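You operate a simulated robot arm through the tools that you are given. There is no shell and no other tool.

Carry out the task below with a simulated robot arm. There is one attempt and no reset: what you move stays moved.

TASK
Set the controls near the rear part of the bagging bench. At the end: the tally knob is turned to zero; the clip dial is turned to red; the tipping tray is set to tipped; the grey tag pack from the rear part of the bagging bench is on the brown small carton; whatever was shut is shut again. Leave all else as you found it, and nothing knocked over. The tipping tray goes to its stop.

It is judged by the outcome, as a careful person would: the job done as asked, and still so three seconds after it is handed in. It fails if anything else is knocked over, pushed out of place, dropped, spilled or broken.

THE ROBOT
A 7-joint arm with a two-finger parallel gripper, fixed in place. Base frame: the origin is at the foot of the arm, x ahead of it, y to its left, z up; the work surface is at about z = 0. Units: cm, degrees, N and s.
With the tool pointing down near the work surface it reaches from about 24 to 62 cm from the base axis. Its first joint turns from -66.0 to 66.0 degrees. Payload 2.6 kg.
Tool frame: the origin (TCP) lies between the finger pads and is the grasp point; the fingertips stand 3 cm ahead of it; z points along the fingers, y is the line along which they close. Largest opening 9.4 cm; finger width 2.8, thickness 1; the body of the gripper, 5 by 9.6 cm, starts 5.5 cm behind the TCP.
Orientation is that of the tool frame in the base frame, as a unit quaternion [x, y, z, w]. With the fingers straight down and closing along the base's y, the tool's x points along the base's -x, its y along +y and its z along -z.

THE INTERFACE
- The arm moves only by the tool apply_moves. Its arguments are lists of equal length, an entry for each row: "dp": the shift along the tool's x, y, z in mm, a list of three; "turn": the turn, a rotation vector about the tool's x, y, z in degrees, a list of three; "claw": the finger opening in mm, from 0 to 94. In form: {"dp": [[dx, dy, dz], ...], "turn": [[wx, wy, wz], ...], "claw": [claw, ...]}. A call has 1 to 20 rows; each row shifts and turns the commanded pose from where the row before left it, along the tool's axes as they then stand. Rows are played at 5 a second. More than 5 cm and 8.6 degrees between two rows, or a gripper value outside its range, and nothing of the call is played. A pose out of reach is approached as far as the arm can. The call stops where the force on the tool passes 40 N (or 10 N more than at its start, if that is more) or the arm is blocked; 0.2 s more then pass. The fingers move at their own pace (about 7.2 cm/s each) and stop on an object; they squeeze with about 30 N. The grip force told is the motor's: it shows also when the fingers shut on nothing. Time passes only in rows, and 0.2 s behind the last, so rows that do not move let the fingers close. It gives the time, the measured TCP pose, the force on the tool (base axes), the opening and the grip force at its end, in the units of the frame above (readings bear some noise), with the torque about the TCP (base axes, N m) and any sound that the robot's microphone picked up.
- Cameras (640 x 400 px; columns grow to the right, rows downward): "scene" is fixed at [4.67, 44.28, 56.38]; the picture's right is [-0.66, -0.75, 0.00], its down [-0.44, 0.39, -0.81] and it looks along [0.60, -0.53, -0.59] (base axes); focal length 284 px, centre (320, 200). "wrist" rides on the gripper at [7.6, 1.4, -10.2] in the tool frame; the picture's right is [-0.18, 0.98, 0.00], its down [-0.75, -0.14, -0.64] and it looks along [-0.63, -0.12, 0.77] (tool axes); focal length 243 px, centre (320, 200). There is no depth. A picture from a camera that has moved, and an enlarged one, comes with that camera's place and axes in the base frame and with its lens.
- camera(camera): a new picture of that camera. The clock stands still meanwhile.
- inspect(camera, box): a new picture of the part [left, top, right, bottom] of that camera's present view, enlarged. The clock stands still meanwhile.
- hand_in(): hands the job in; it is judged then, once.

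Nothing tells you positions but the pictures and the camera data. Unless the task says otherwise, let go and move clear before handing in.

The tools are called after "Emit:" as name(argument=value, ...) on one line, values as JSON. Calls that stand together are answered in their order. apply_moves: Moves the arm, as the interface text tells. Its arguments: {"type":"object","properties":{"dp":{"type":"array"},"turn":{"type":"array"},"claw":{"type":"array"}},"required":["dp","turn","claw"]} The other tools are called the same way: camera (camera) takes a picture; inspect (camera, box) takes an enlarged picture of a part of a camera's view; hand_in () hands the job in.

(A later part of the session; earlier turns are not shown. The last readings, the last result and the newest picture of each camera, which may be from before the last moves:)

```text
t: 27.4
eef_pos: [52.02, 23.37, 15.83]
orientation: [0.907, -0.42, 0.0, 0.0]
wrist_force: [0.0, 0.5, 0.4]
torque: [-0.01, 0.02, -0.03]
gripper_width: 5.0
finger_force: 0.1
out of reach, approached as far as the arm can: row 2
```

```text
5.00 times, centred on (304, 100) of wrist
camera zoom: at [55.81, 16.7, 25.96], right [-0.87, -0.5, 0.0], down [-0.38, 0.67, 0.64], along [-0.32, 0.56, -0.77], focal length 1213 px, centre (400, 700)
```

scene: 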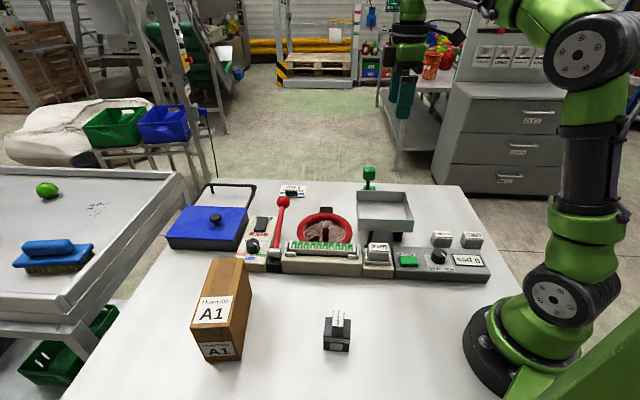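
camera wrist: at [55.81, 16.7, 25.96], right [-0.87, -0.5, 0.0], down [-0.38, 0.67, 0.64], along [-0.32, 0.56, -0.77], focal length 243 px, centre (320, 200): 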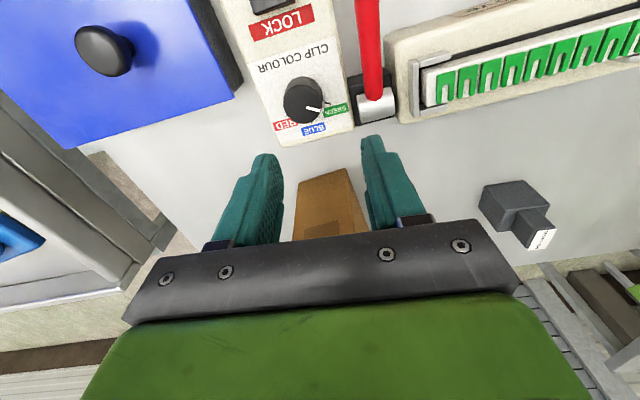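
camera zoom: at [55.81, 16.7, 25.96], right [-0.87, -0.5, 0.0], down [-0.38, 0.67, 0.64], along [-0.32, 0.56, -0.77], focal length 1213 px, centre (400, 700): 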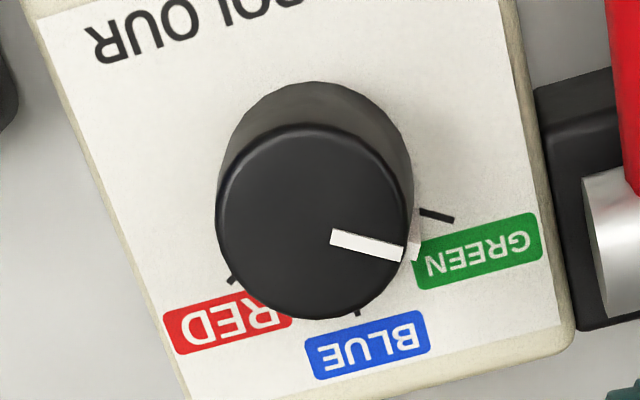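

Emit:
apply_moves(dp=[[11.2, -10.6, 20], [0, 0, 35], [0, 0, 0]], turn=[[0, 0, 0], [0, 0, 0], [0, 0, 0]], claw=[50, 50, 50])

Emit:
camera(camera="wrist")

Emit:
inspect(camera="scene", box=[210, 180, 306, 270])

```text
t: 28.2
eef_pos: [53.67, 23.27, 10.42]
orientation: [0.907, -0.421, 0.001, 0.0]
wrist_force: [-0.1, 0.2, -0.8]
torque: [0.0, -0.02, 0.01]
gripper_width: 4.98
finger_force: 0.0
```

```text
taken
camera wrist: at [57.42, 16.52, 20.48], right [-0.87, -0.49, 0.0], down [-0.38, 0.67, 0.64], along [-0.32, 0.56, -0.77], focal length 243 px, centre (320, 200)
```

wrist: 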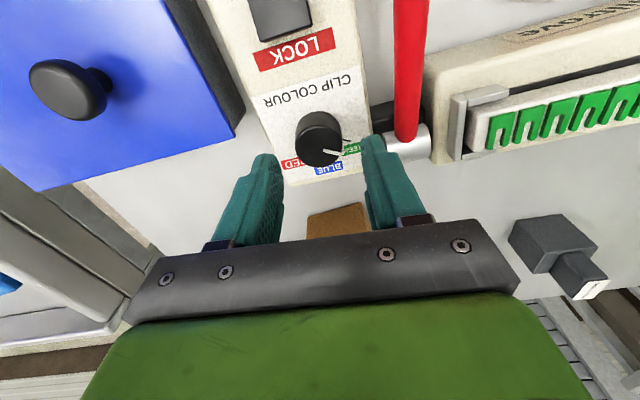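

```text
4.44 times, centred on (258, 225) of scene
camera zoom: at [4.67, 44.28, 56.38], right [-0.66, -0.75, 0.0], down [-0.44, 0.39, -0.81], along [0.6, -0.53, -0.59], focal length 1264 px, centre (596, 89)
```

zoom: 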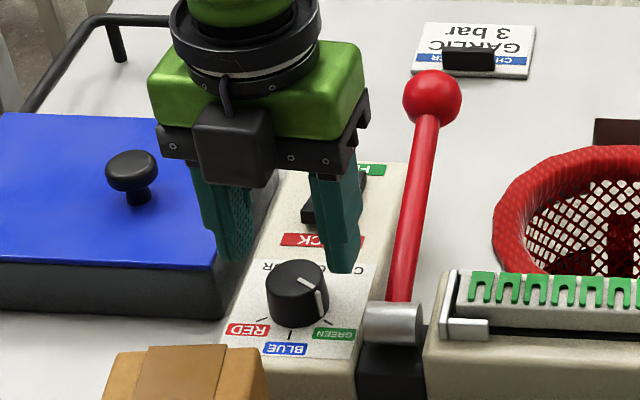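

Fingers straddle the dial. I'll lower and close on it.

Emit:
apply_moves(dp=[[0, 0, 16], [0, 0, 15], [0, 0, 0], [0, 0, 0], [0, 0, 0], [0, 0, 0]], turn=[[0, 0, 0], [0, 0, 0], [0, 0, 0], [0, 0, 0], [0, 0, 0], [0, 0, 0]], claw=[50, 50, 50, 20, 20, 20])

Emit:
inspect(camera="scene", box=[210, 190, 306, 270])

```text
t: 29.6
eef_pos: [53.52, 23.26, 7.16]
orientation: [0.907, -0.42, 0.002, -0.001]
wrist_force: [20.5, 12.9, -9.6]
torque: [0.56, -0.26, -0.02]
gripper_width: 3.26
finger_force: 44.8
```

```text
5.00 times, centred on (258, 230) of scene
camera zoom: at [4.68, 44.28, 56.38], right [-0.66, -0.75, 0.0], down [-0.44, 0.39, -0.81], along [0.6, -0.53, -0.59], focal length 1422 px, centre (630, 50)
```

zoom: 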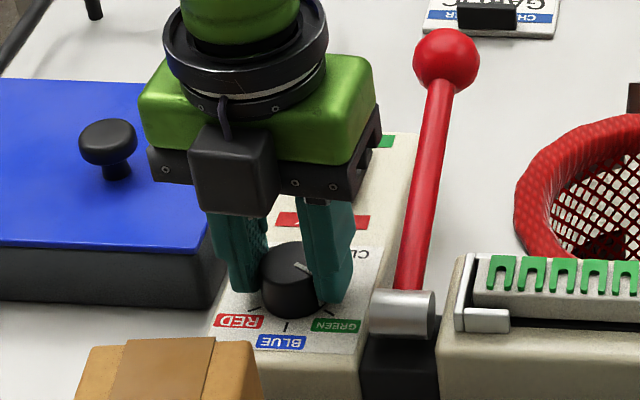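

Emit:
apply_moves(dp=[[0, -1.5, 0], [0, 0, 0]], turn=[[0, 0, 0], [0, 0, 0]], claw=[20, 20])

```text
t: 30.2
eef_pos: [53.73, 23.32, 7.18]
orientation: [0.907, -0.421, 0.0, 0.0]
wrist_force: [11.0, 8.0, -3.2]
torque: [-0.24, -0.82, 0.04]
gripper_width: 3.25
finger_force: 44.6
```

Emit:
apply_moves(dp=[[0, -1.5, 0], [0, 0, 0], [0, 0, 0], [0, 0, 0], [0, 0, 0], [0, 0, 0]], turn=[[0, 0, 0], [0, 0, 7.5], [0, 0, 7.5], [0, 0, 7.5], [0, 0, 7.5], [0, 0, 0]], claw=[20, 20, 20, 20, 20, 20])

Emit:
inspect(camera="scene", box=[220, 220, 284, 260])

```text
t: 31.6
eef_pos: [53.71, 23.42, 7.15]
orientation: [0.766, -0.643, 0.001, 0.002]
wrist_force: [-7.5, -9.1, -0.4]
torque: [1.01, 0.42, -0.01]
gripper_width: 3.26
finger_force: 45.3
```

```text
10.00 times, centred on (252, 240) of scene
camera zoom: at [4.67, 44.27, 56.38], right [-0.66, -0.75, 0.0], down [-0.44, 0.39, -0.81], along [0.6, -0.53, -0.59], focal length 2843 px, centre (1000, -200)
```

zoom: 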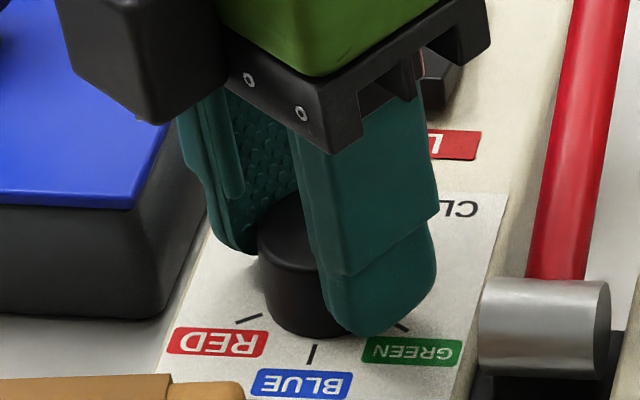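

Emit:
apply_moves(dp=[[0, 0, 0], [0, 0, 0], [0, 0, 0], [0, 0, 0], [0, 0, 0], [0, 0, 0], [0, 0, 0], [0, 0, 0], [0, 0, 0]], turn=[[0, 0, 7.5], [0, 0, 7.5], [0, 0, 7.5], [0, 0, 7.5], [0, 0, 7.5], [0, 0, 7.5], [0, 0, 7.5], [0, 0, 7.5], [0, 0, 0]], claw=[20, 20, 20, 20, 20, 20, 20, 20, 20])

Emit:
inspect(camera="scene", box=[220, 220, 284, 260])

Emit:
inspect(camera="wrist", box=[240, 40, 400, 160])

```text
t: 33.6
eef_pos: [53.77, 23.34, 7.19]
orientation: [-0.342, 0.94, -0.001, 0.0]
wrist_force: [-6.9, -10.3, -1.7]
torque: [0.29, -0.5, 0.0]
gripper_width: 3.24
finger_force: 45.5
```

```text
10.00 times, centred on (252, 240) of scene
camera zoom: at [4.68, 44.28, 56.38], right [-0.66, -0.75, 0.0], down [-0.44, 0.39, -0.81], along [0.6, -0.53, -0.59], focal length 2843 px, centre (1000, -200)
```

zoom: 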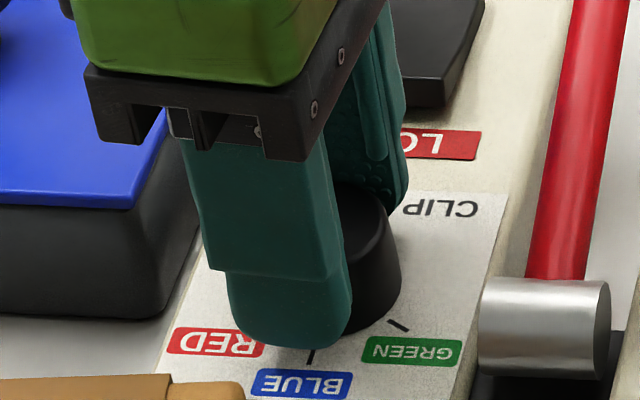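

```text
3.33 times, centred on (320, 100) of wrist
camera zoom: at [46.96, 19.61, 17.34], right [-0.49, 0.87, 0.0], down [0.67, 0.38, 0.64], along [0.56, 0.31, -0.77], focal length 809 px, centre (320, 533)
```

zoom: 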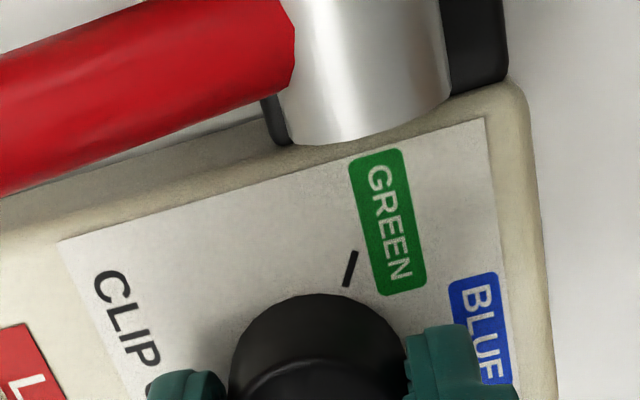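

The dial is following the gripper. About 28° more should bring it to RED.

Emit:
apply_moves(dp=[[0, 0, 0], [0, 0, 0], [0, 0, 0], [0, 0, 0], [0, 0, 0]], turn=[[0, 0, 7], [0, 0, 7], [0, 0, 7], [0, 0, 7], [0, 0, 0]], claw=[20, 20, 20, 20, 20])

Emit:
inspect(camera="scene", box=[220, 220, 284, 260])

```text
t: 34.8
eef_pos: [53.79, 23.39, 7.28]
orientation: [-0.104, 0.995, -0.001, -0.001]
wrist_force: [-7.2, -17.4, 3.3]
torque: [-0.61, 1.38, 0.02]
gripper_width: 3.22
finger_force: 45.4
```

```text
10.00 times, centred on (252, 240) of scene
camera zoom: at [4.67, 44.27, 56.38], right [-0.66, -0.75, 0.0], down [-0.44, 0.39, -0.81], along [0.6, -0.53, -0.59], focal length 2843 px, centre (1000, -200)
```

zoom: 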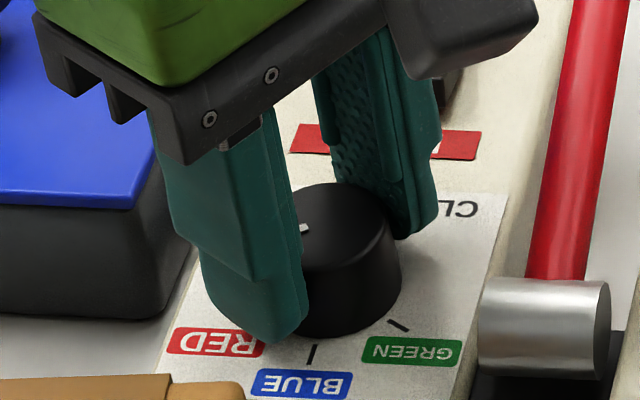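

Emit:
apply_moves(dp=[[0, 0, 0], [0, 0, 0], [0, 0, -30], [0, 0, -40], [0, 0, 0]], turn=[[0, 0, 0], [0, 0, 0], [0, 0, 0], [0, 0, 0], [0, 0, 0]], claw=[50, 50, 50, 50, 50])

Emit:
camera(camera="wrist")

Emit:
inspect(camera="scene", box=[220, 220, 284, 260])

```text
t: 36.0
eef_pos: [53.69, 23.46, 14.24]
orientation: [-0.106, 0.994, 0.0, 0.0]
wrist_force: [0.3, 0.2, -0.3]
torque: [-0.03, 0.04, 0.0]
gripper_width: 5.04
finger_force: 0.0
```

```text
taken
camera wrist: at [45.85, 23.35, 24.38], right [-0.03, 1.0, 0.0], down [0.77, 0.02, 0.64], along [0.64, 0.02, -0.77], focal length 243 px, centre (320, 200)
```

wrist: 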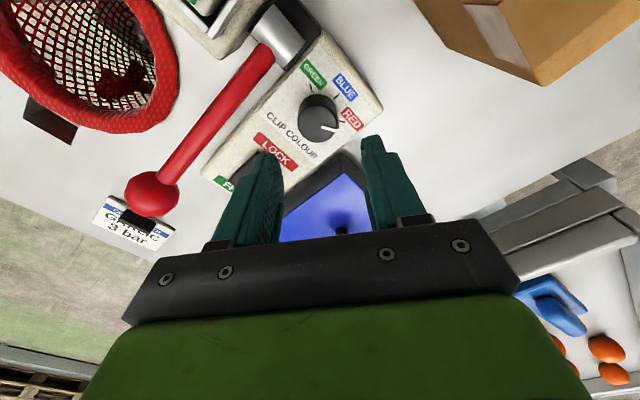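

```text
10.00 times, centred on (252, 240) of scene
camera zoom: at [4.67, 44.28, 56.38], right [-0.66, -0.75, 0.0], down [-0.44, 0.39, -0.81], along [0.6, -0.53, -0.59], focal length 2843 px, centre (1000, -200)
```

zoom: 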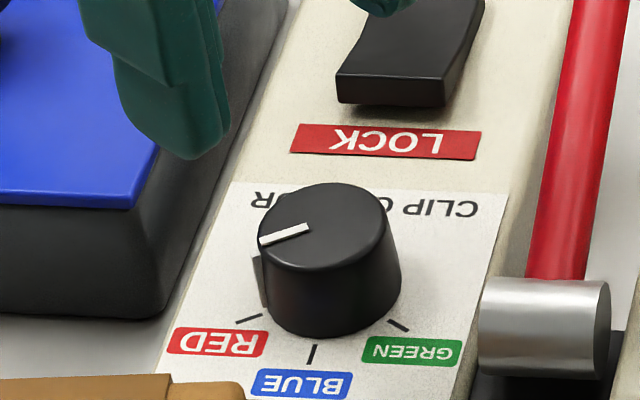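

Emit:
inspect(camera="wrist", box=[270, 65, 382, 135])

```text
5.71 times, centred on (326, 100) of wrist
camera zoom: at [45.85, 23.35, 24.38], right [-0.03, 1.0, 0.0], down [0.77, 0.02, 0.64], along [0.64, 0.02, -0.77], focal length 1386 px, centre (286, 771)
```

zoom: 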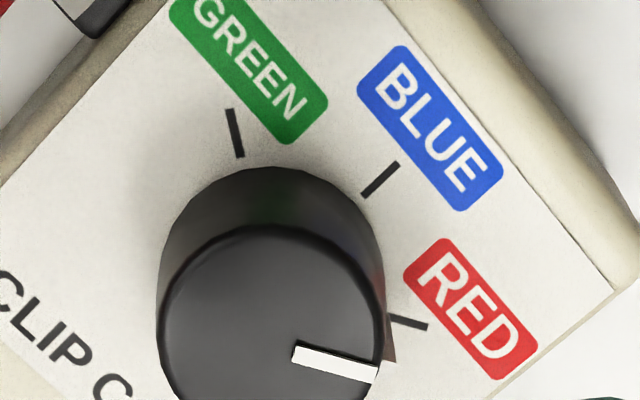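

The dial pointer now lines up with RED. Next I re-lock the rocker by pressing its LOCK end at about (58.4,18.1).

Emit:
apply_moves(dp=[[0, 0, 0], [0, 0, 0], [0, 0, 0], [0, 0, 0], [-3.5, -34.3, 10], [-3.5, -34.3, 10], [0, 0, 25], [0, 0, 0]], turn=[[0, 0, -6.4], [0, 0, -6.4], [0, -5, 0], [0, -5, 0], [0, 0, 0], [0, 0, 0], [0, 0, 0], [0, 0, 0]], claw=[0, 0, 0, 0, 0, 0, 0, 0])

Emit:
inspect(camera="scene", box=[228, 180, 308, 250])

Emit:
inspect(camera="wrist", box=[220, 40, 420, 240])

```text
t: 37.8
eef_pos: [57.95, 17.96, 10.0]
orientation: [-0.215, 0.973, 0.019, 0.086]
wrist_force: [0.2, -0.1, 0.0]
torque: [0.0, -0.01, 0.02]
gripper_width: 0.02
finger_force: 30.4
```

```text
5.71 times, centred on (268, 215) of scene
camera zoom: at [4.68, 44.27, 56.38], right [-0.66, -0.75, 0.0], down [-0.44, 0.39, -0.81], along [0.6, -0.53, -0.59], focal length 1625 px, centre (617, 114)
```

zoom: 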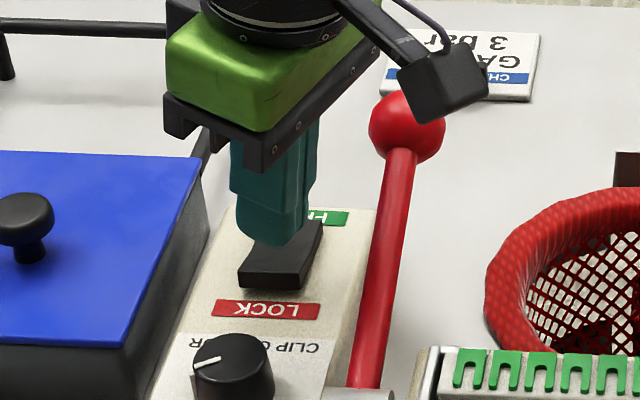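

```text
2.00 times, centred on (320, 140) of wrist
camera zoom: at [48.88, 15.32, 18.67], right [-0.25, 0.97, 0.03], down [0.63, 0.14, 0.76], along [0.73, 0.21, -0.64], focal length 485 px, centre (320, 320)
```

zoom: 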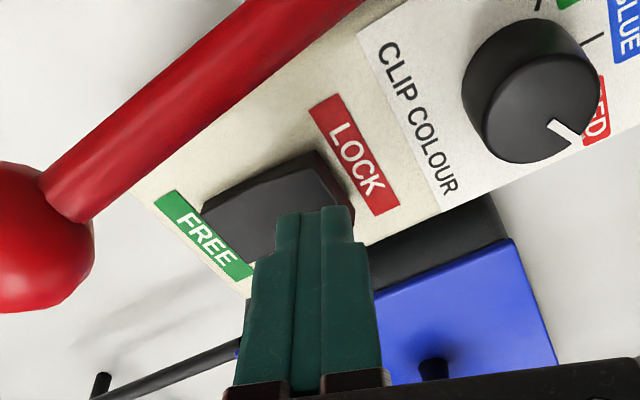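

Emit:
apply_moves(dp=[[1.2, 0, 7], [1.2, 0, 7], [0.5, 0, 3], [0.5, 0, 3], [0.5, 0, 3], [0, 0, 0]], turn=[[0, 0, 0], [0, 0, 0], [0, 0, 0], [0, 0, 0], [0, 0, 0], [0, 0, 0]], claw=[0, 0, 0, 0, 0, 0])

Emit:
inspect(camera="scene", box=[228, 180, 308, 250])

```text
t: 39.2
eef_pos: [58.07, 17.82, 7.6]
orientation: [-0.215, 0.973, 0.019, 0.085]
wrist_force: [-0.2, -0.3, -0.1]
torque: [-0.02, -0.02, -0.02]
gripper_width: 0.01
finger_force: 30.4
```

```text
5.71 times, centred on (268, 215) of scene
camera zoom: at [4.67, 44.28, 56.38], right [-0.66, -0.75, 0.0], down [-0.44, 0.39, -0.81], along [0.6, -0.53, -0.59], focal length 1625 px, centre (617, 114)
```

zoom: 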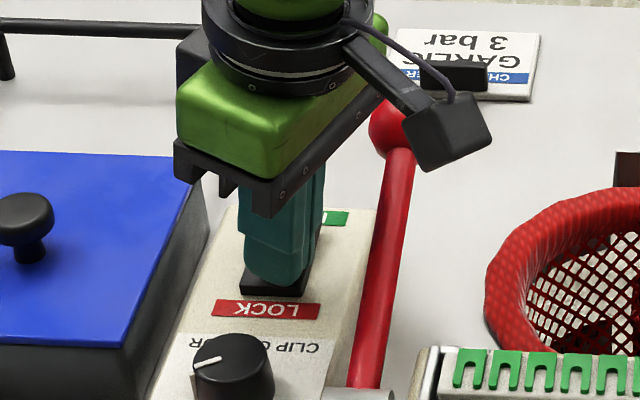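

Emit:
apply_moves(dp=[[-4, 0, -20], [-4, 0, -30], [0, 0, -30], [0, 0, 0]], turn=[[0, 0, 0], [0, 0, 0], [0, 0, 0], [0, 0, 0]], claw=[0, 0, 0, 0])

Emit:
inspect(camera="scene", box=[228, 205, 292, 255])

Emit:
camera(camera="wrist")

```text
t: 40.2
eef_pos: [57.43, 17.54, 15.58]
orientation: [-0.216, 0.973, 0.02, 0.085]
wrist_force: [1.1, -0.4, -0.1]
torque: [-0.01, 0.01, -0.04]
gripper_width: 0.01
finger_force: 29.8
```

```text
8.00 times, centred on (260, 230) of scene
camera zoom: at [4.67, 44.28, 56.38], right [-0.66, -0.75, 0.0], down [-0.44, 0.39, -0.81], along [0.6, -0.53, -0.59], focal length 2274 px, centre (800, -40)
```

zoom: 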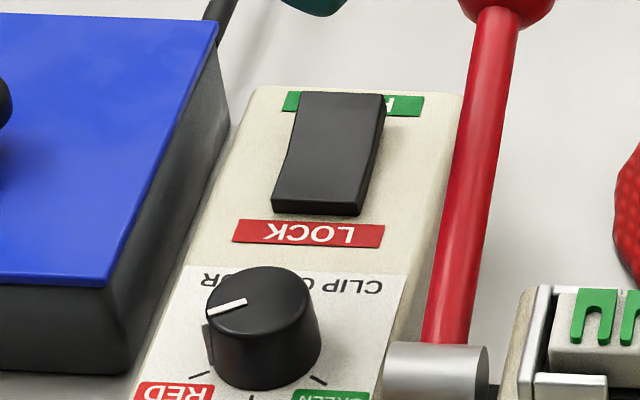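

```text
taken
camera wrist: at [48.35, 14.88, 24.17], right [-0.25, 0.97, 0.03], down [0.63, 0.14, 0.76], along [0.73, 0.21, -0.65], focal length 243 px, centre (320, 200)
```

wrist: 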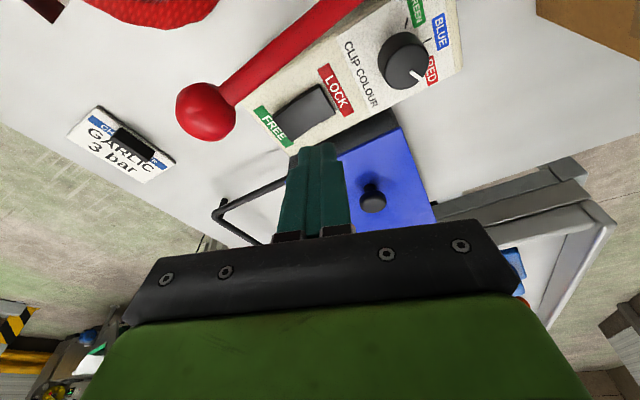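

The rocker is back on LOCK with the dial at RED. Before tipping the tray, I'll check the dark block behind the net, which lies near the handle's path.

Emit:
inspect(camera="scene", box=[290, 195, 370, 245])

Emit:
apply_moves(dp=[[0, 0, -30], [0, 0, -30], [40, -20, 0], [40, -20, 0], [30, -30, 0], [0, 0, 0]], turn=[[0, 5, 0], [0, 5, 0], [0, 0, 0], [0, 0, 0], [0, 0, 0], [0, 0, 0]], claw=[0, 0, 0, 0, 0, 0])

Emit:
camera(camera="wrist")

```text
8.00 times, centred on (330, 220) of scene
camera zoom: at [4.67, 44.28, 56.38], right [-0.66, -0.75, 0.0], down [-0.44, 0.39, -0.81], along [0.6, -0.53, -0.59], focal length 2274 px, centre (240, 40)
```

zoom: 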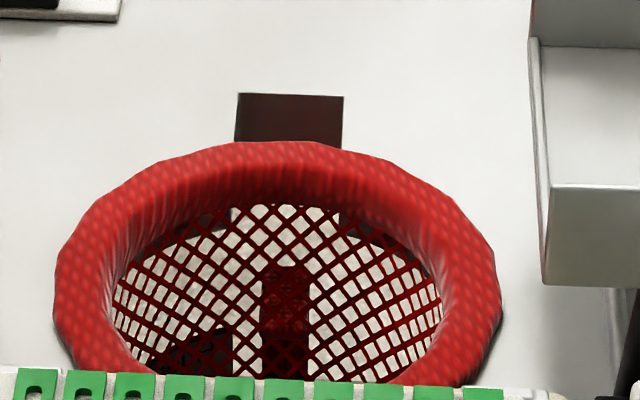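

```text
t: 41.6
eef_pos: [49.22, 6.61, 21.44]
orientation: [-0.217, 0.976, 0.0, 0.001]
wrist_force: [0.0, 0.5, 0.4]
torque: [0.02, 0.0, 0.02]
gripper_width: 0.0
finger_force: 29.2
out of reach, approached as far as the arm can: row 2
```

```text
taken
camera wrist: at [41.62, 4.67, 31.56], right [-0.25, 0.97, 0.0], down [0.74, 0.19, 0.64], along [0.62, 0.16, -0.77], focal length 243 px, centre (320, 200)
```

wrist: 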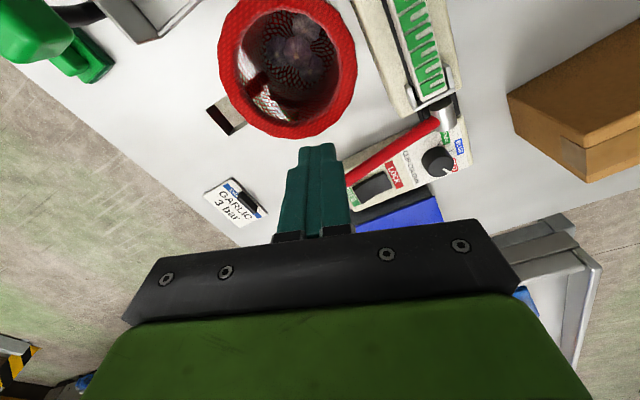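

The dark patch is just a slot in the bench, so the handle path is clear. I'll place closed fingers on the upstream side of the green handle and push it toward the net.

Emit:
apply_moves(dp=[[28.2, -34, 0], [28.2, -34, 0], [28.2, -34, 0], [28.2, -34, 0], [28.2, -34, 0], [0, 0, 0], [0, 0, 0], [0, 0, 0], [0, 0, 0]], turn=[[0, 0, 0], [0, 0, 0], [0, 0, 0], [0, 0, 0], [0, 0, 0], [0, 0, -6.8], [0, 0, -6.8], [0, 0, -6.8], [0, 0, 0]], claw=[0, 0, 0, 0, 0, 0, 0, 0, 0])

Emit:
camera(camera="wrist")

Emit:
inspect(camera="scene", box=[330, 130, 430, 230])

```text
t: 43.6
eef_pos: [43.75, -14.76, 21.41]
orientation: [-0.387, 0.922, 0.001, 0.0]
wrist_force: [-0.3, 0.5, 0.4]
torque: [0.03, -0.01, 0.04]
gripper_width: 0.02
finger_force: 29.8
```

```text
taken
camera wrist: at [37.44, -19.22, 31.56], right [-0.57, 0.82, 0.0], down [0.63, 0.44, 0.64], along [0.53, 0.37, -0.77], focal length 243 px, centre (320, 200)
```

wrist: 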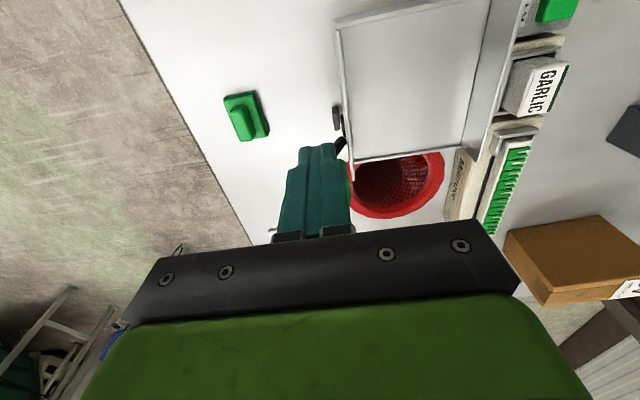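

```text
4.00 times, centred on (380, 180) of scene
camera zoom: at [4.67, 44.28, 56.38], right [-0.66, -0.75, 0.0], down [-0.44, 0.39, -0.81], along [0.6, -0.53, -0.59], focal length 1137 px, centre (80, 280)
```

zoom: 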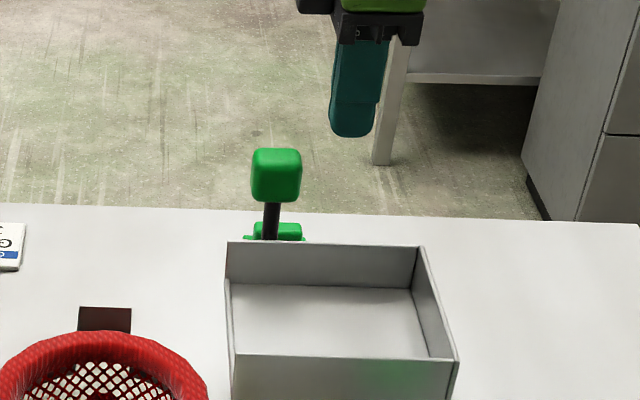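

Emit:
apply_moves(dp=[[0, -5, 32], [0, 0, 32], [-5, 0, 0], [-5, 0, 0], [0, 0, 0]], turn=[[0, 0, 0], [0, 0, 0], [0, 0, 0], [0, 0, 0], [0, 0, 0]], claw=[0, 0, 0, 0, 0])

Emit:
inspect(camera="scene", box=[330, 130, 430, 230])

```text
t: 44.8
eef_pos: [44.82, -14.56, 15.06]
orientation: [-0.386, 0.923, 0.0, 0.0]
wrist_force: [0.1, -0.4, 0.2]
torque: [0.03, 0.03, 0.0]
gripper_width: 0.0
finger_force: 30.0
```

```text
4.00 times, centred on (380, 180) of scene
camera zoom: at [4.67, 44.28, 56.38], right [-0.66, -0.75, 0.0], down [-0.44, 0.39, -0.81], along [0.6, -0.53, -0.59], focal length 1137 px, centre (80, 280)
```

zoom: 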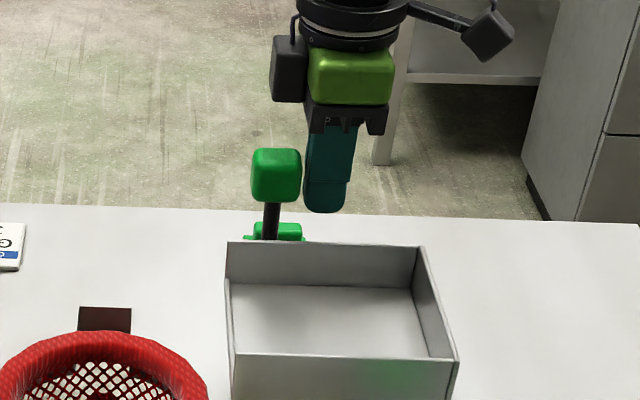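

Emit:
apply_moves(dp=[[-5, 0, 0], [-5, 0, 0], [-5, 0, 0], [-5, 0, 0]], turn=[[0, 0, 0], [0, 0, 0], [0, 0, 0], [0, 0, 0]], claw=[0, 0, 0, 0])

Emit:
inspect(camera="scene", box=[330, 130, 430, 230])

```text
t: 45.8
eef_pos: [46.18, -13.0, 14.95]
orientation: [-0.385, 0.923, 0.001, 0.0]
wrist_force: [-0.3, -1.0, -0.5]
torque: [0.0, 0.02, 0.01]
gripper_width: 0.0
finger_force: 30.0
```

```text
4.00 times, centred on (380, 180) of scene
camera zoom: at [4.67, 44.28, 56.38], right [-0.66, -0.75, 0.0], down [-0.44, 0.39, -0.81], along [0.6, -0.53, -0.59], focal length 1137 px, centre (80, 280)
```

zoom: 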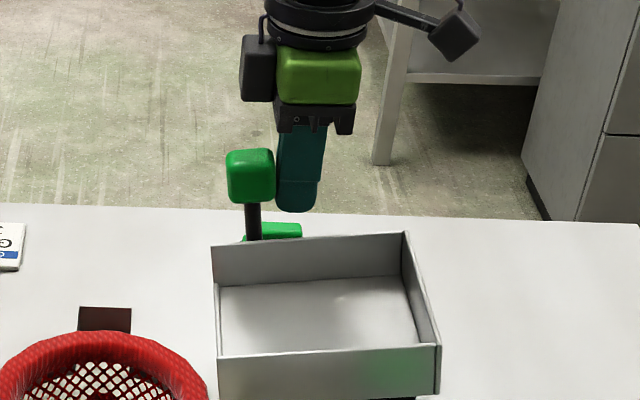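

The tray moves freely with the handle at very little force. I'll continue in steps.

Emit:
apply_moves(dp=[[-5, 0, 0], [-5, 0, 0], [-5, 0, 0], [-5, 0, 0]], turn=[[0, 0, 0], [0, 0, 0], [0, 0, 0], [0, 0, 0]], claw=[0, 0, 0, 0])

Emit:
inspect(camera="scene", box=[310, 120, 430, 260])

```text
t: 46.8
eef_pos: [47.63, -11.55, 15.05]
orientation: [-0.386, 0.922, 0.0, 0.0]
wrist_force: [-0.9, 0.1, -0.7]
torque: [-0.05, -0.03, 0.02]
gripper_width: 0.0
finger_force: 29.5
```

```text
2.86 times, centred on (370, 190) of scene
camera zoom: at [4.67, 44.28, 56.38], right [-0.66, -0.75, 0.0], down [-0.44, 0.39, -0.81], along [0.6, -0.53, -0.59], focal length 812 px, centre (177, 229)
```

zoom: 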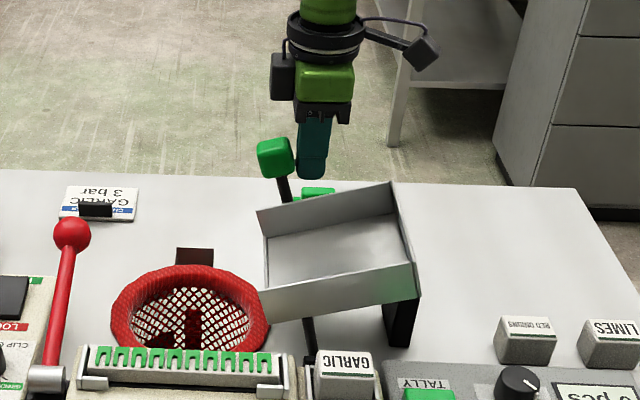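

Emit:
apply_moves(dp=[[-5, 0, 2], [-5, 0, 2], [-5, 0, 2], [-5, 0, 2]], turn=[[0, 0, 0], [0, 0, 0], [0, 0, 0], [0, 0, 0]], claw=[0, 0, 0, 0])

Emit:
inspect(camera="scene", box=[310, 120, 430, 260])

```text
t: 47.8
eef_pos: [49.15, -10.2, 14.24]
orientation: [-0.386, 0.923, -0.001, 0.0]
wrist_force: [0.5, -0.3, -0.2]
torque: [-0.01, -0.05, 0.01]
gripper_width: 0.0
finger_force: 29.8
```

```text
2.86 times, centred on (370, 190) of scene
camera zoom: at [4.67, 44.28, 56.38], right [-0.66, -0.75, 0.0], down [-0.44, 0.39, -0.81], along [0.6, -0.53, -0.59], focal length 812 px, centre (177, 229)
```

zoom: 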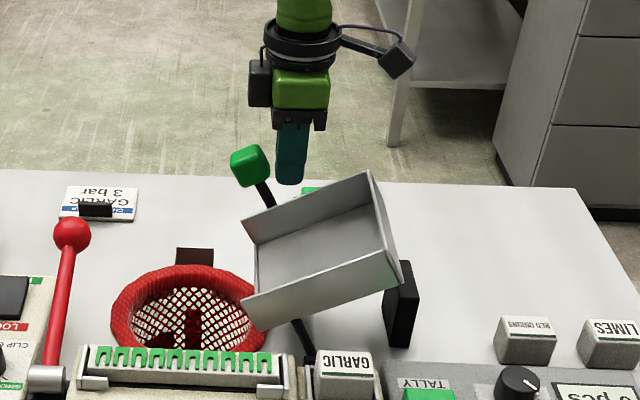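

Emit:
apply_moves(dp=[[-5, 0, 2.5], [-5, 0, 2.5], [-5, 0, 2.5], [0, 0, 0]], turn=[[0, 0, 0], [0, 0, 0], [0, 0, 0], [0, 0, 0]], claw=[0, 0, 0, 0])

Emit:
inspect(camera="scene", box=[310, 120, 430, 260])

Emit:
camera(camera="wrist")

```text
t: 48.8
eef_pos: [50.25, -9.13, 13.53]
orientation: [-0.386, 0.923, -0.001, 0.0]
wrist_force: [-0.2, 0.0, -0.6]
torque: [0.01, -0.03, 0.0]
gripper_width: 0.0
finger_force: 30.3
```

```text
2.86 times, centred on (370, 190) of scene
camera zoom: at [4.67, 44.28, 56.38], right [-0.66, -0.75, 0.0], down [-0.44, 0.39, -0.81], along [0.6, -0.53, -0.59], focal length 812 px, centre (177, 229)
```

zoom: 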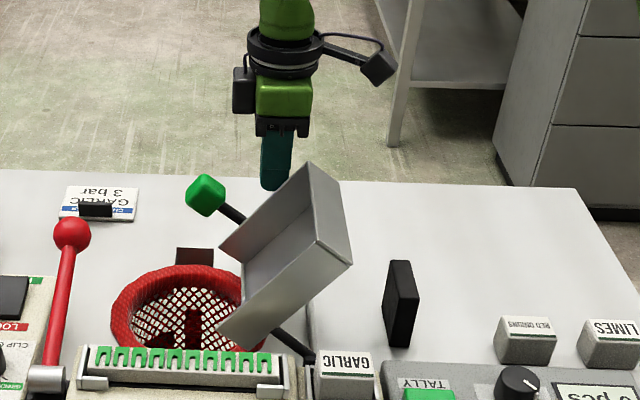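

```text
taken
camera wrist: at [43.77, -13.51, 23.58], right [-0.57, 0.82, 0.0], down [0.63, 0.44, 0.64], along [0.53, 0.37, -0.77], focal length 243 px, centre (320, 200)
```

wrist: 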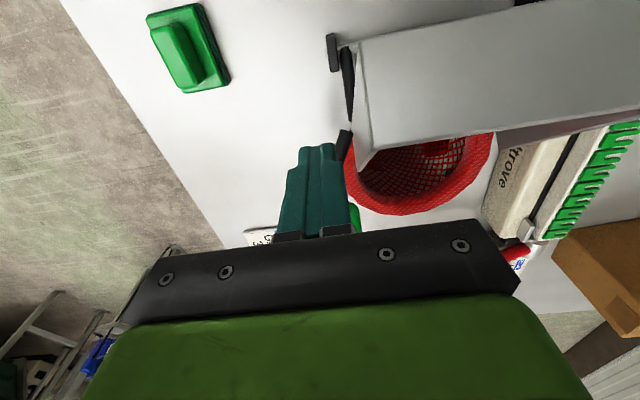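

The tray went over-centre and dropped toward the net. I'll wait briefly and look again to see whether it has settled at its stop.

Emit:
apply_moves(dp=[[0, 0, 0], [0, 0, 0]], turn=[[0, 0, 0], [0, 0, 0]], claw=[0, 0])

Emit:
inspect(camera="scene", box=[310, 120, 430, 260])

Emit:
inspect(camera="scene", box=[340, 210, 420, 270])

```text
t: 49.4
eef_pos: [50.26, -9.15, 13.57]
orientation: [-0.385, 0.923, 0.001, 0.0]
wrist_force: [0.6, -0.7, 0.2]
torque: [0.0, 0.0, 0.03]
gripper_width: 0.01
finger_force: 30.4
```

```text
2.86 times, centred on (370, 190) of scene
camera zoom: at [4.67, 44.28, 56.38], right [-0.66, -0.75, 0.0], down [-0.44, 0.39, -0.81], along [0.6, -0.53, -0.59], focal length 812 px, centre (177, 229)
```

zoom: 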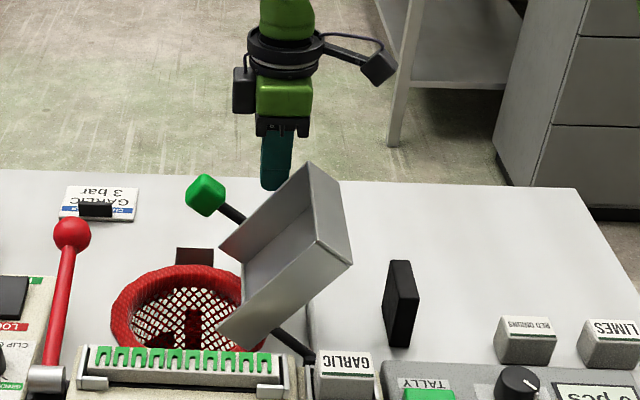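

```text
6.67 times, centred on (380, 240) of scene
camera zoom: at [4.67, 44.28, 56.38], right [-0.66, -0.75, 0.0], down [-0.44, 0.39, -0.81], along [0.6, -0.53, -0.59], focal length 1895 px, centre (-80, -67)
```

zoom: 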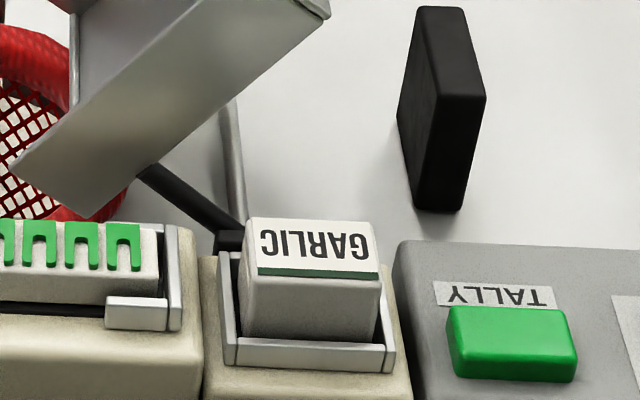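

Emit:
apply_moves(dp=[[0, 0, -30], [-35, 0, 0], [-35, 0, 0], [0, 0, 0]], turn=[[0, 0, 0], [0, 0, 0], [0, 0, 0], [0, 0, 0]], claw=[0, 0, 0, 0])

Emit:
inspect(camera="scene", box=[290, 130, 410, 250])

Emit:
inspect(camera="wrist", box=[230, 0, 430, 200])

```text
t: 50.4
eef_pos: [55.13, -4.03, 16.33]
orientation: [-0.385, 0.923, 0.0, -0.001]
wrist_force: [0.6, 0.1, 0.3]
torque: [-0.01, 0.03, 0.0]
gripper_width: 0.0
finger_force: 30.4
```

```text
3.33 times, centred on (350, 190) of scene
camera zoom: at [4.67, 44.28, 56.38], right [-0.66, -0.75, 0.0], down [-0.44, 0.39, -0.81], along [0.6, -0.53, -0.59], focal length 948 px, centre (220, 233)
```

zoom: 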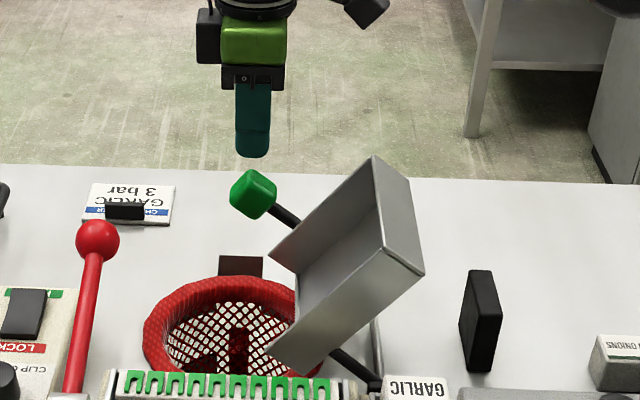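

```text
2.00 times, centred on (330, 100) of wrist
camera zoom: at [48.72, -8.44, 26.59], right [-0.57, 0.82, 0.0], down [0.63, 0.44, 0.64], along [0.53, 0.37, -0.77], focal length 485 px, centre (300, 400)
```

zoom: 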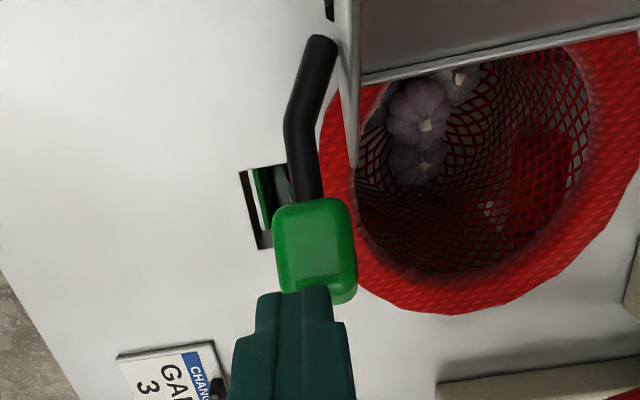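

Emit:
apply_moves(dp=[[0, 0, 8], [0, 0, 4], [0, 0, 3], [0, 0, 0]], turn=[[0, 0, 0], [0, 0, 0], [0, 0, 0], [0, 0, 0]], claw=[0, 0, 0, 0])

```text
t: 51.4
eef_pos: [55.06, -4.24, 15.0]
orientation: [-0.386, 0.923, 0.0, 0.0]
wrist_force: [-1.1, 0.9, 3.2]
torque: [-0.03, 0.03, -0.03]
gripper_width: 0.01
finger_force: 29.9
```

Emit:
apply_moves(dp=[[0, 0, 2], [0, 0, 0]], turn=[[0, 0, 0], [0, 0, 0]], claw=[0, 0])

Emit:
inspect(camera="scene", box=[290, 130, 410, 250])

```text
t: 52.0
eef_pos: [55.12, -4.07, 14.9]
orientation: [-0.385, 0.923, -0.001, 0.002]
wrist_force: [-7.2, 0.8, 19.7]
torque: [0.03, 0.22, -0.01]
gripper_width: 0.0
finger_force: 29.8
```

```text
3.33 times, centred on (350, 190) of scene
camera zoom: at [4.66, 44.28, 56.38], right [-0.66, -0.75, 0.0], down [-0.44, 0.39, -0.81], along [0.61, -0.53, -0.59], focal length 948 px, centre (220, 233)
```

zoom: 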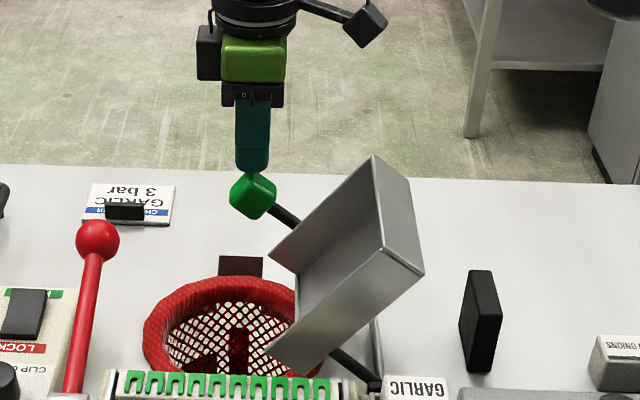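

The handle resists firmly without moving, so the tray is at its stop. Now I go up and over to the tally knob.

Emit:
apply_moves(dp=[[0, 0, -40], [0, 0, -40], [0, 0, -40], [0, 0, -40], [38.6, 30, 0], [38.6, 30, 0], [38.6, 30, 0], [38.6, 30, 0], [38.6, 30, 0], [38.6, 30, 0], [0, 0, 0]], turn=[[0, 0, 0], [0, 0, 0], [0, 0, 0], [0, 0, 0], [0, 0, 0], [0, 0, 0], [0, 0, 0], [0, 0, 0], [0, 0, 0], [0, 0, 0], [0, 0, 0]], claw=[0, 0, 0, 0, 0, 0, 0, 0, 0, 0, 0])

Emit:
camera(camera="wrist")

Emit:
camera(camera="scene")

```text
t: 54.4
eef_pos: [39.3, -6.5, 32.29]
orientation: [-0.386, 0.923, -0.001, 0.001]
wrist_force: [-0.1, 0.3, -0.2]
torque: [0.02, 0.0, 0.01]
gripper_width: 0.02
finger_force: 30.2
out of reach, approached as far as the arm can: row 4, 5, 6, 7
```

```text
taken
camera wrist: at [32.99, -10.97, 42.47], right [-0.57, 0.82, 0.0], down [0.63, 0.44, 0.64], along [0.53, 0.37, -0.77], focal length 243 px, centre (320, 200)
```

wrist: 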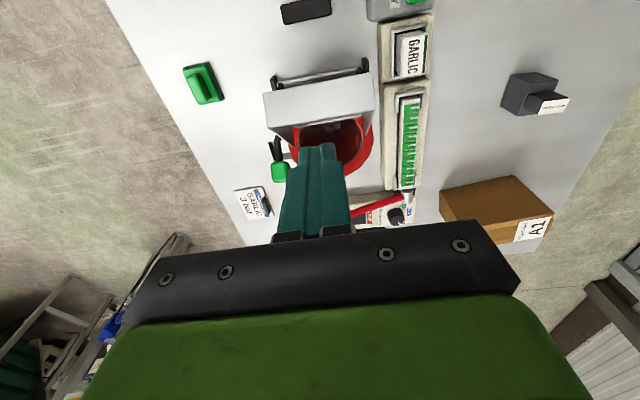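

```text
taken
```

scene: 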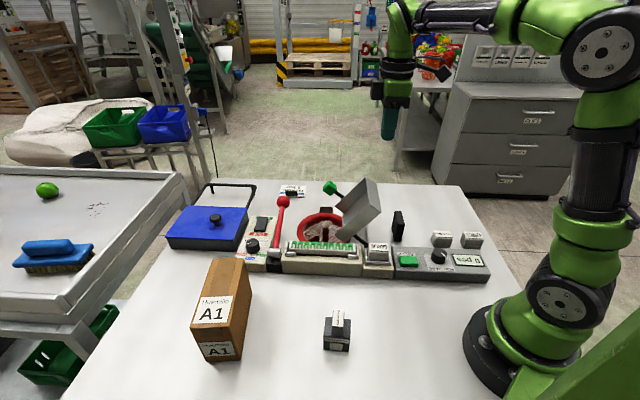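

Emit:
apply_moves(dp=[[24.2, 22.8, 17.5], [24.2, 22.8, 17.5], [24.2, 22.8, 17.5], [24.2, 22.8, 17.5], [0, 0, 0]], turn=[[0, 0, 0], [0, 0, 0], [0, 0, 0], [0, 0, 0], [0, 0, 0]], claw=[50, 50, 50, 50, 50])

Emit:
camera(camera="wrist")

```text
t: 55.6
eef_pos: [26.23, -7.19, 25.26]
orientation: [-0.386, 0.923, 0.0, 0.0]
wrist_force: [0.1, -1.0, 0.0]
torque: [0.01, 0.03, -0.01]
gripper_width: 4.99
finger_force: 0.1
```

```text
taken
camera wrist: at [19.82, -11.61, 35.43], right [-0.57, 0.82, 0.0], down [0.63, 0.44, 0.64], along [0.53, 0.37, -0.77], focal length 243 px, centre (320, 200)
```

wrist: 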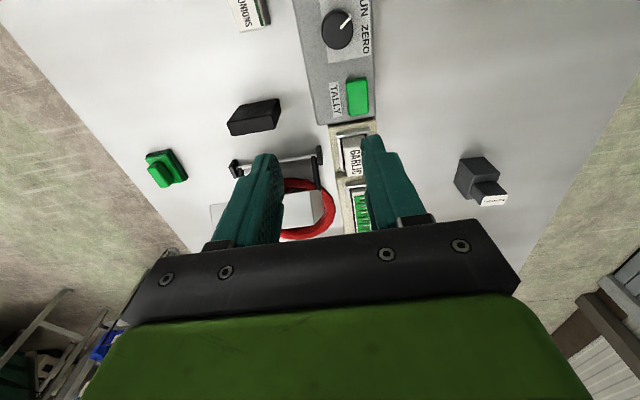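

Emit:
inspect(camera="wrist", box=[288, 0, 400, 70])

Emit:
inspect(camera="wrist", box=[450, 145, 530, 215])

```text
5.71 times, centred on (344, 35) of wrist
camera zoom: at [19.82, -11.61, 35.43], right [-0.57, 0.82, 0.0], down [0.63, 0.44, 0.64], along [0.53, 0.37, -0.77], focal length 1386 px, centre (183, 1143)
```

zoom: 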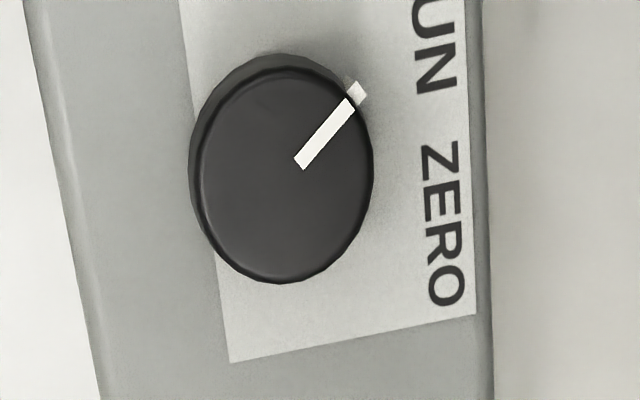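

```text
5.71 times, centred on (490, 180) of wrist
camera zoom: at [19.82, -11.61, 35.43], right [-0.57, 0.82, 0.0], down [0.63, 0.44, 0.64], along [0.53, 0.37, -0.77], focal length 1386 px, centre (-651, 314)
```

zoom: 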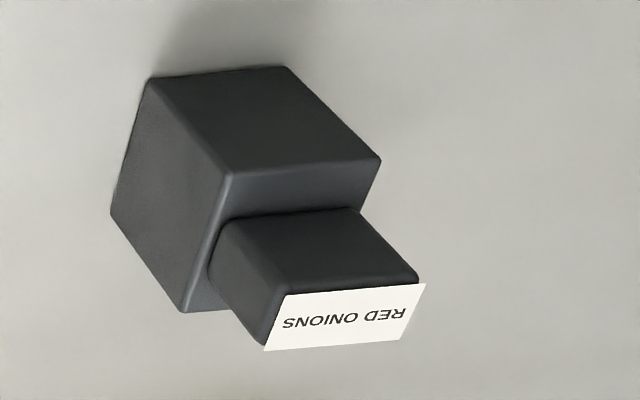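

The pointer sits at RUN (about 170°) and ZERO should be about 70° clockwise. The knob is at about (21.05,-8.55), top z about 5.7. It is close to the base, so I'll test whether it can be reached with the tool vertical.

Emit:
apply_moves(dp=[[15.3, 9.2, 34], [15.3, 9.2, 34], [15.4, 9.2, 34], [0, 0, 0]], turn=[[0, 0, 0], [0, 0, 0], [0, 0, 0], [0, 0, 0]], claw=[50, 50, 50, 50])

Emit:
camera(camera="wrist")

Emit:
inspect(camera="scene", box=[360, 150, 520, 290])

```text
t: 56.6
eef_pos: [20.91, -8.44, 14.92]
orientation: [-0.386, 0.922, -0.001, 0.0]
wrist_force: [-1.0, -0.5, 0.4]
torque: [0.01, 0.02, 0.02]
gripper_width: 4.99
finger_force: 0.0
```

```text
taken
camera wrist: at [14.48, -12.84, 25.13], right [-0.57, 0.82, 0.0], down [0.63, 0.44, 0.64], along [0.53, 0.37, -0.77], focal length 243 px, centre (320, 200)
```

wrist: 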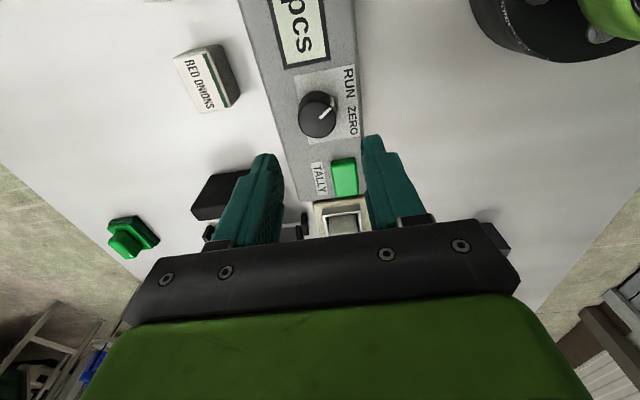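

```text
2.86 times, centred on (440, 220) of scene
camera zoom: at [4.67, 44.28, 56.38], right [-0.66, -0.75, 0.0], down [-0.44, 0.39, -0.81], along [0.6, -0.53, -0.59], focal length 812 px, centre (-23, 143)
```

zoom: 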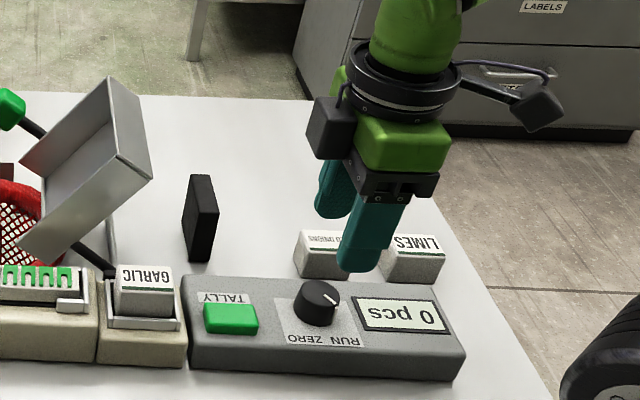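

Emit:
inspect(camera="wrist", box=[270, 75, 382, 145])

```text
5.71 times, centred on (326, 110) of wrist
camera zoom: at [14.48, -12.84, 25.13], right [-0.57, 0.82, 0.0], down [0.63, 0.44, 0.64], along [0.53, 0.37, -0.77], focal length 1386 px, centre (286, 714)
```

zoom: 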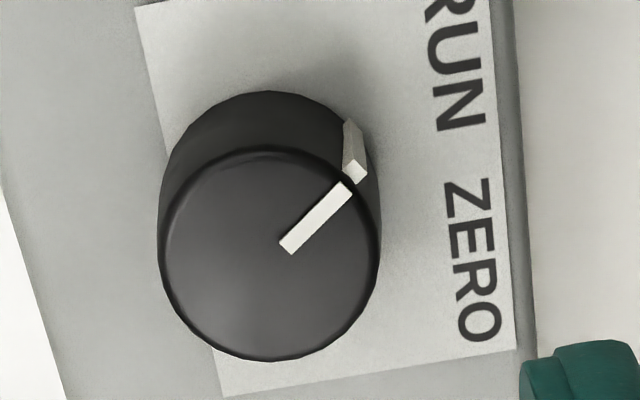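

Emit:
apply_moves(dp=[[0.4, -1.6, 30], [0, 0, 30], [0, 0, 20], [0, 0, 0]], turn=[[0, 0, 0], [0, 0, 0], [0, 0, 0], [0, 0, 0]], claw=[50, 50, 50, 50])

Emit:
inspect(camera="scene", box=[390, 200, 500, 290])

```text
t: 57.6
eef_pos: [20.99, -8.7, 7.05]
orientation: [-0.385, 0.923, 0.0, 0.0]
wrist_force: [0.0, -0.4, 0.0]
torque: [-0.01, -0.04, 0.0]
gripper_width: 5.0
finger_force: 0.1
```

```text
4.44 times, centred on (445, 245) of scene
camera zoom: at [4.68, 44.28, 56.38], right [-0.66, -0.75, 0.0], down [-0.44, 0.39, -0.81], along [0.6, -0.53, -0.59], focal length 1264 px, centre (-236, 0)
```

zoom: 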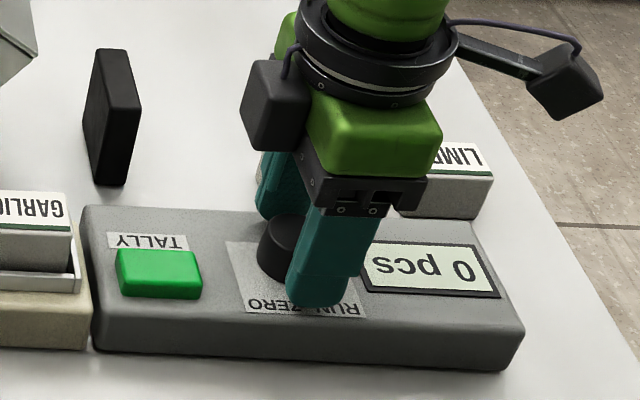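

The fingers straddle the tally knob. I'll close on it and check for side load.

Emit:
apply_moves(dp=[[0, 0, 0], [0, 0, 0], [0, 0, 0]], turn=[[0, 0, 0], [0, 0, 0], [0, 0, 0]], claw=[20, 20, 20])

```text
t: 58.4
eef_pos: [21.03, -8.69, 7.04]
orientation: [-0.386, 0.922, 0.0, 0.0]
wrist_force: [3.9, -1.0, -14.6]
torque: [0.06, -0.25, -0.03]
gripper_width: 3.3
finger_force: 45.0
```

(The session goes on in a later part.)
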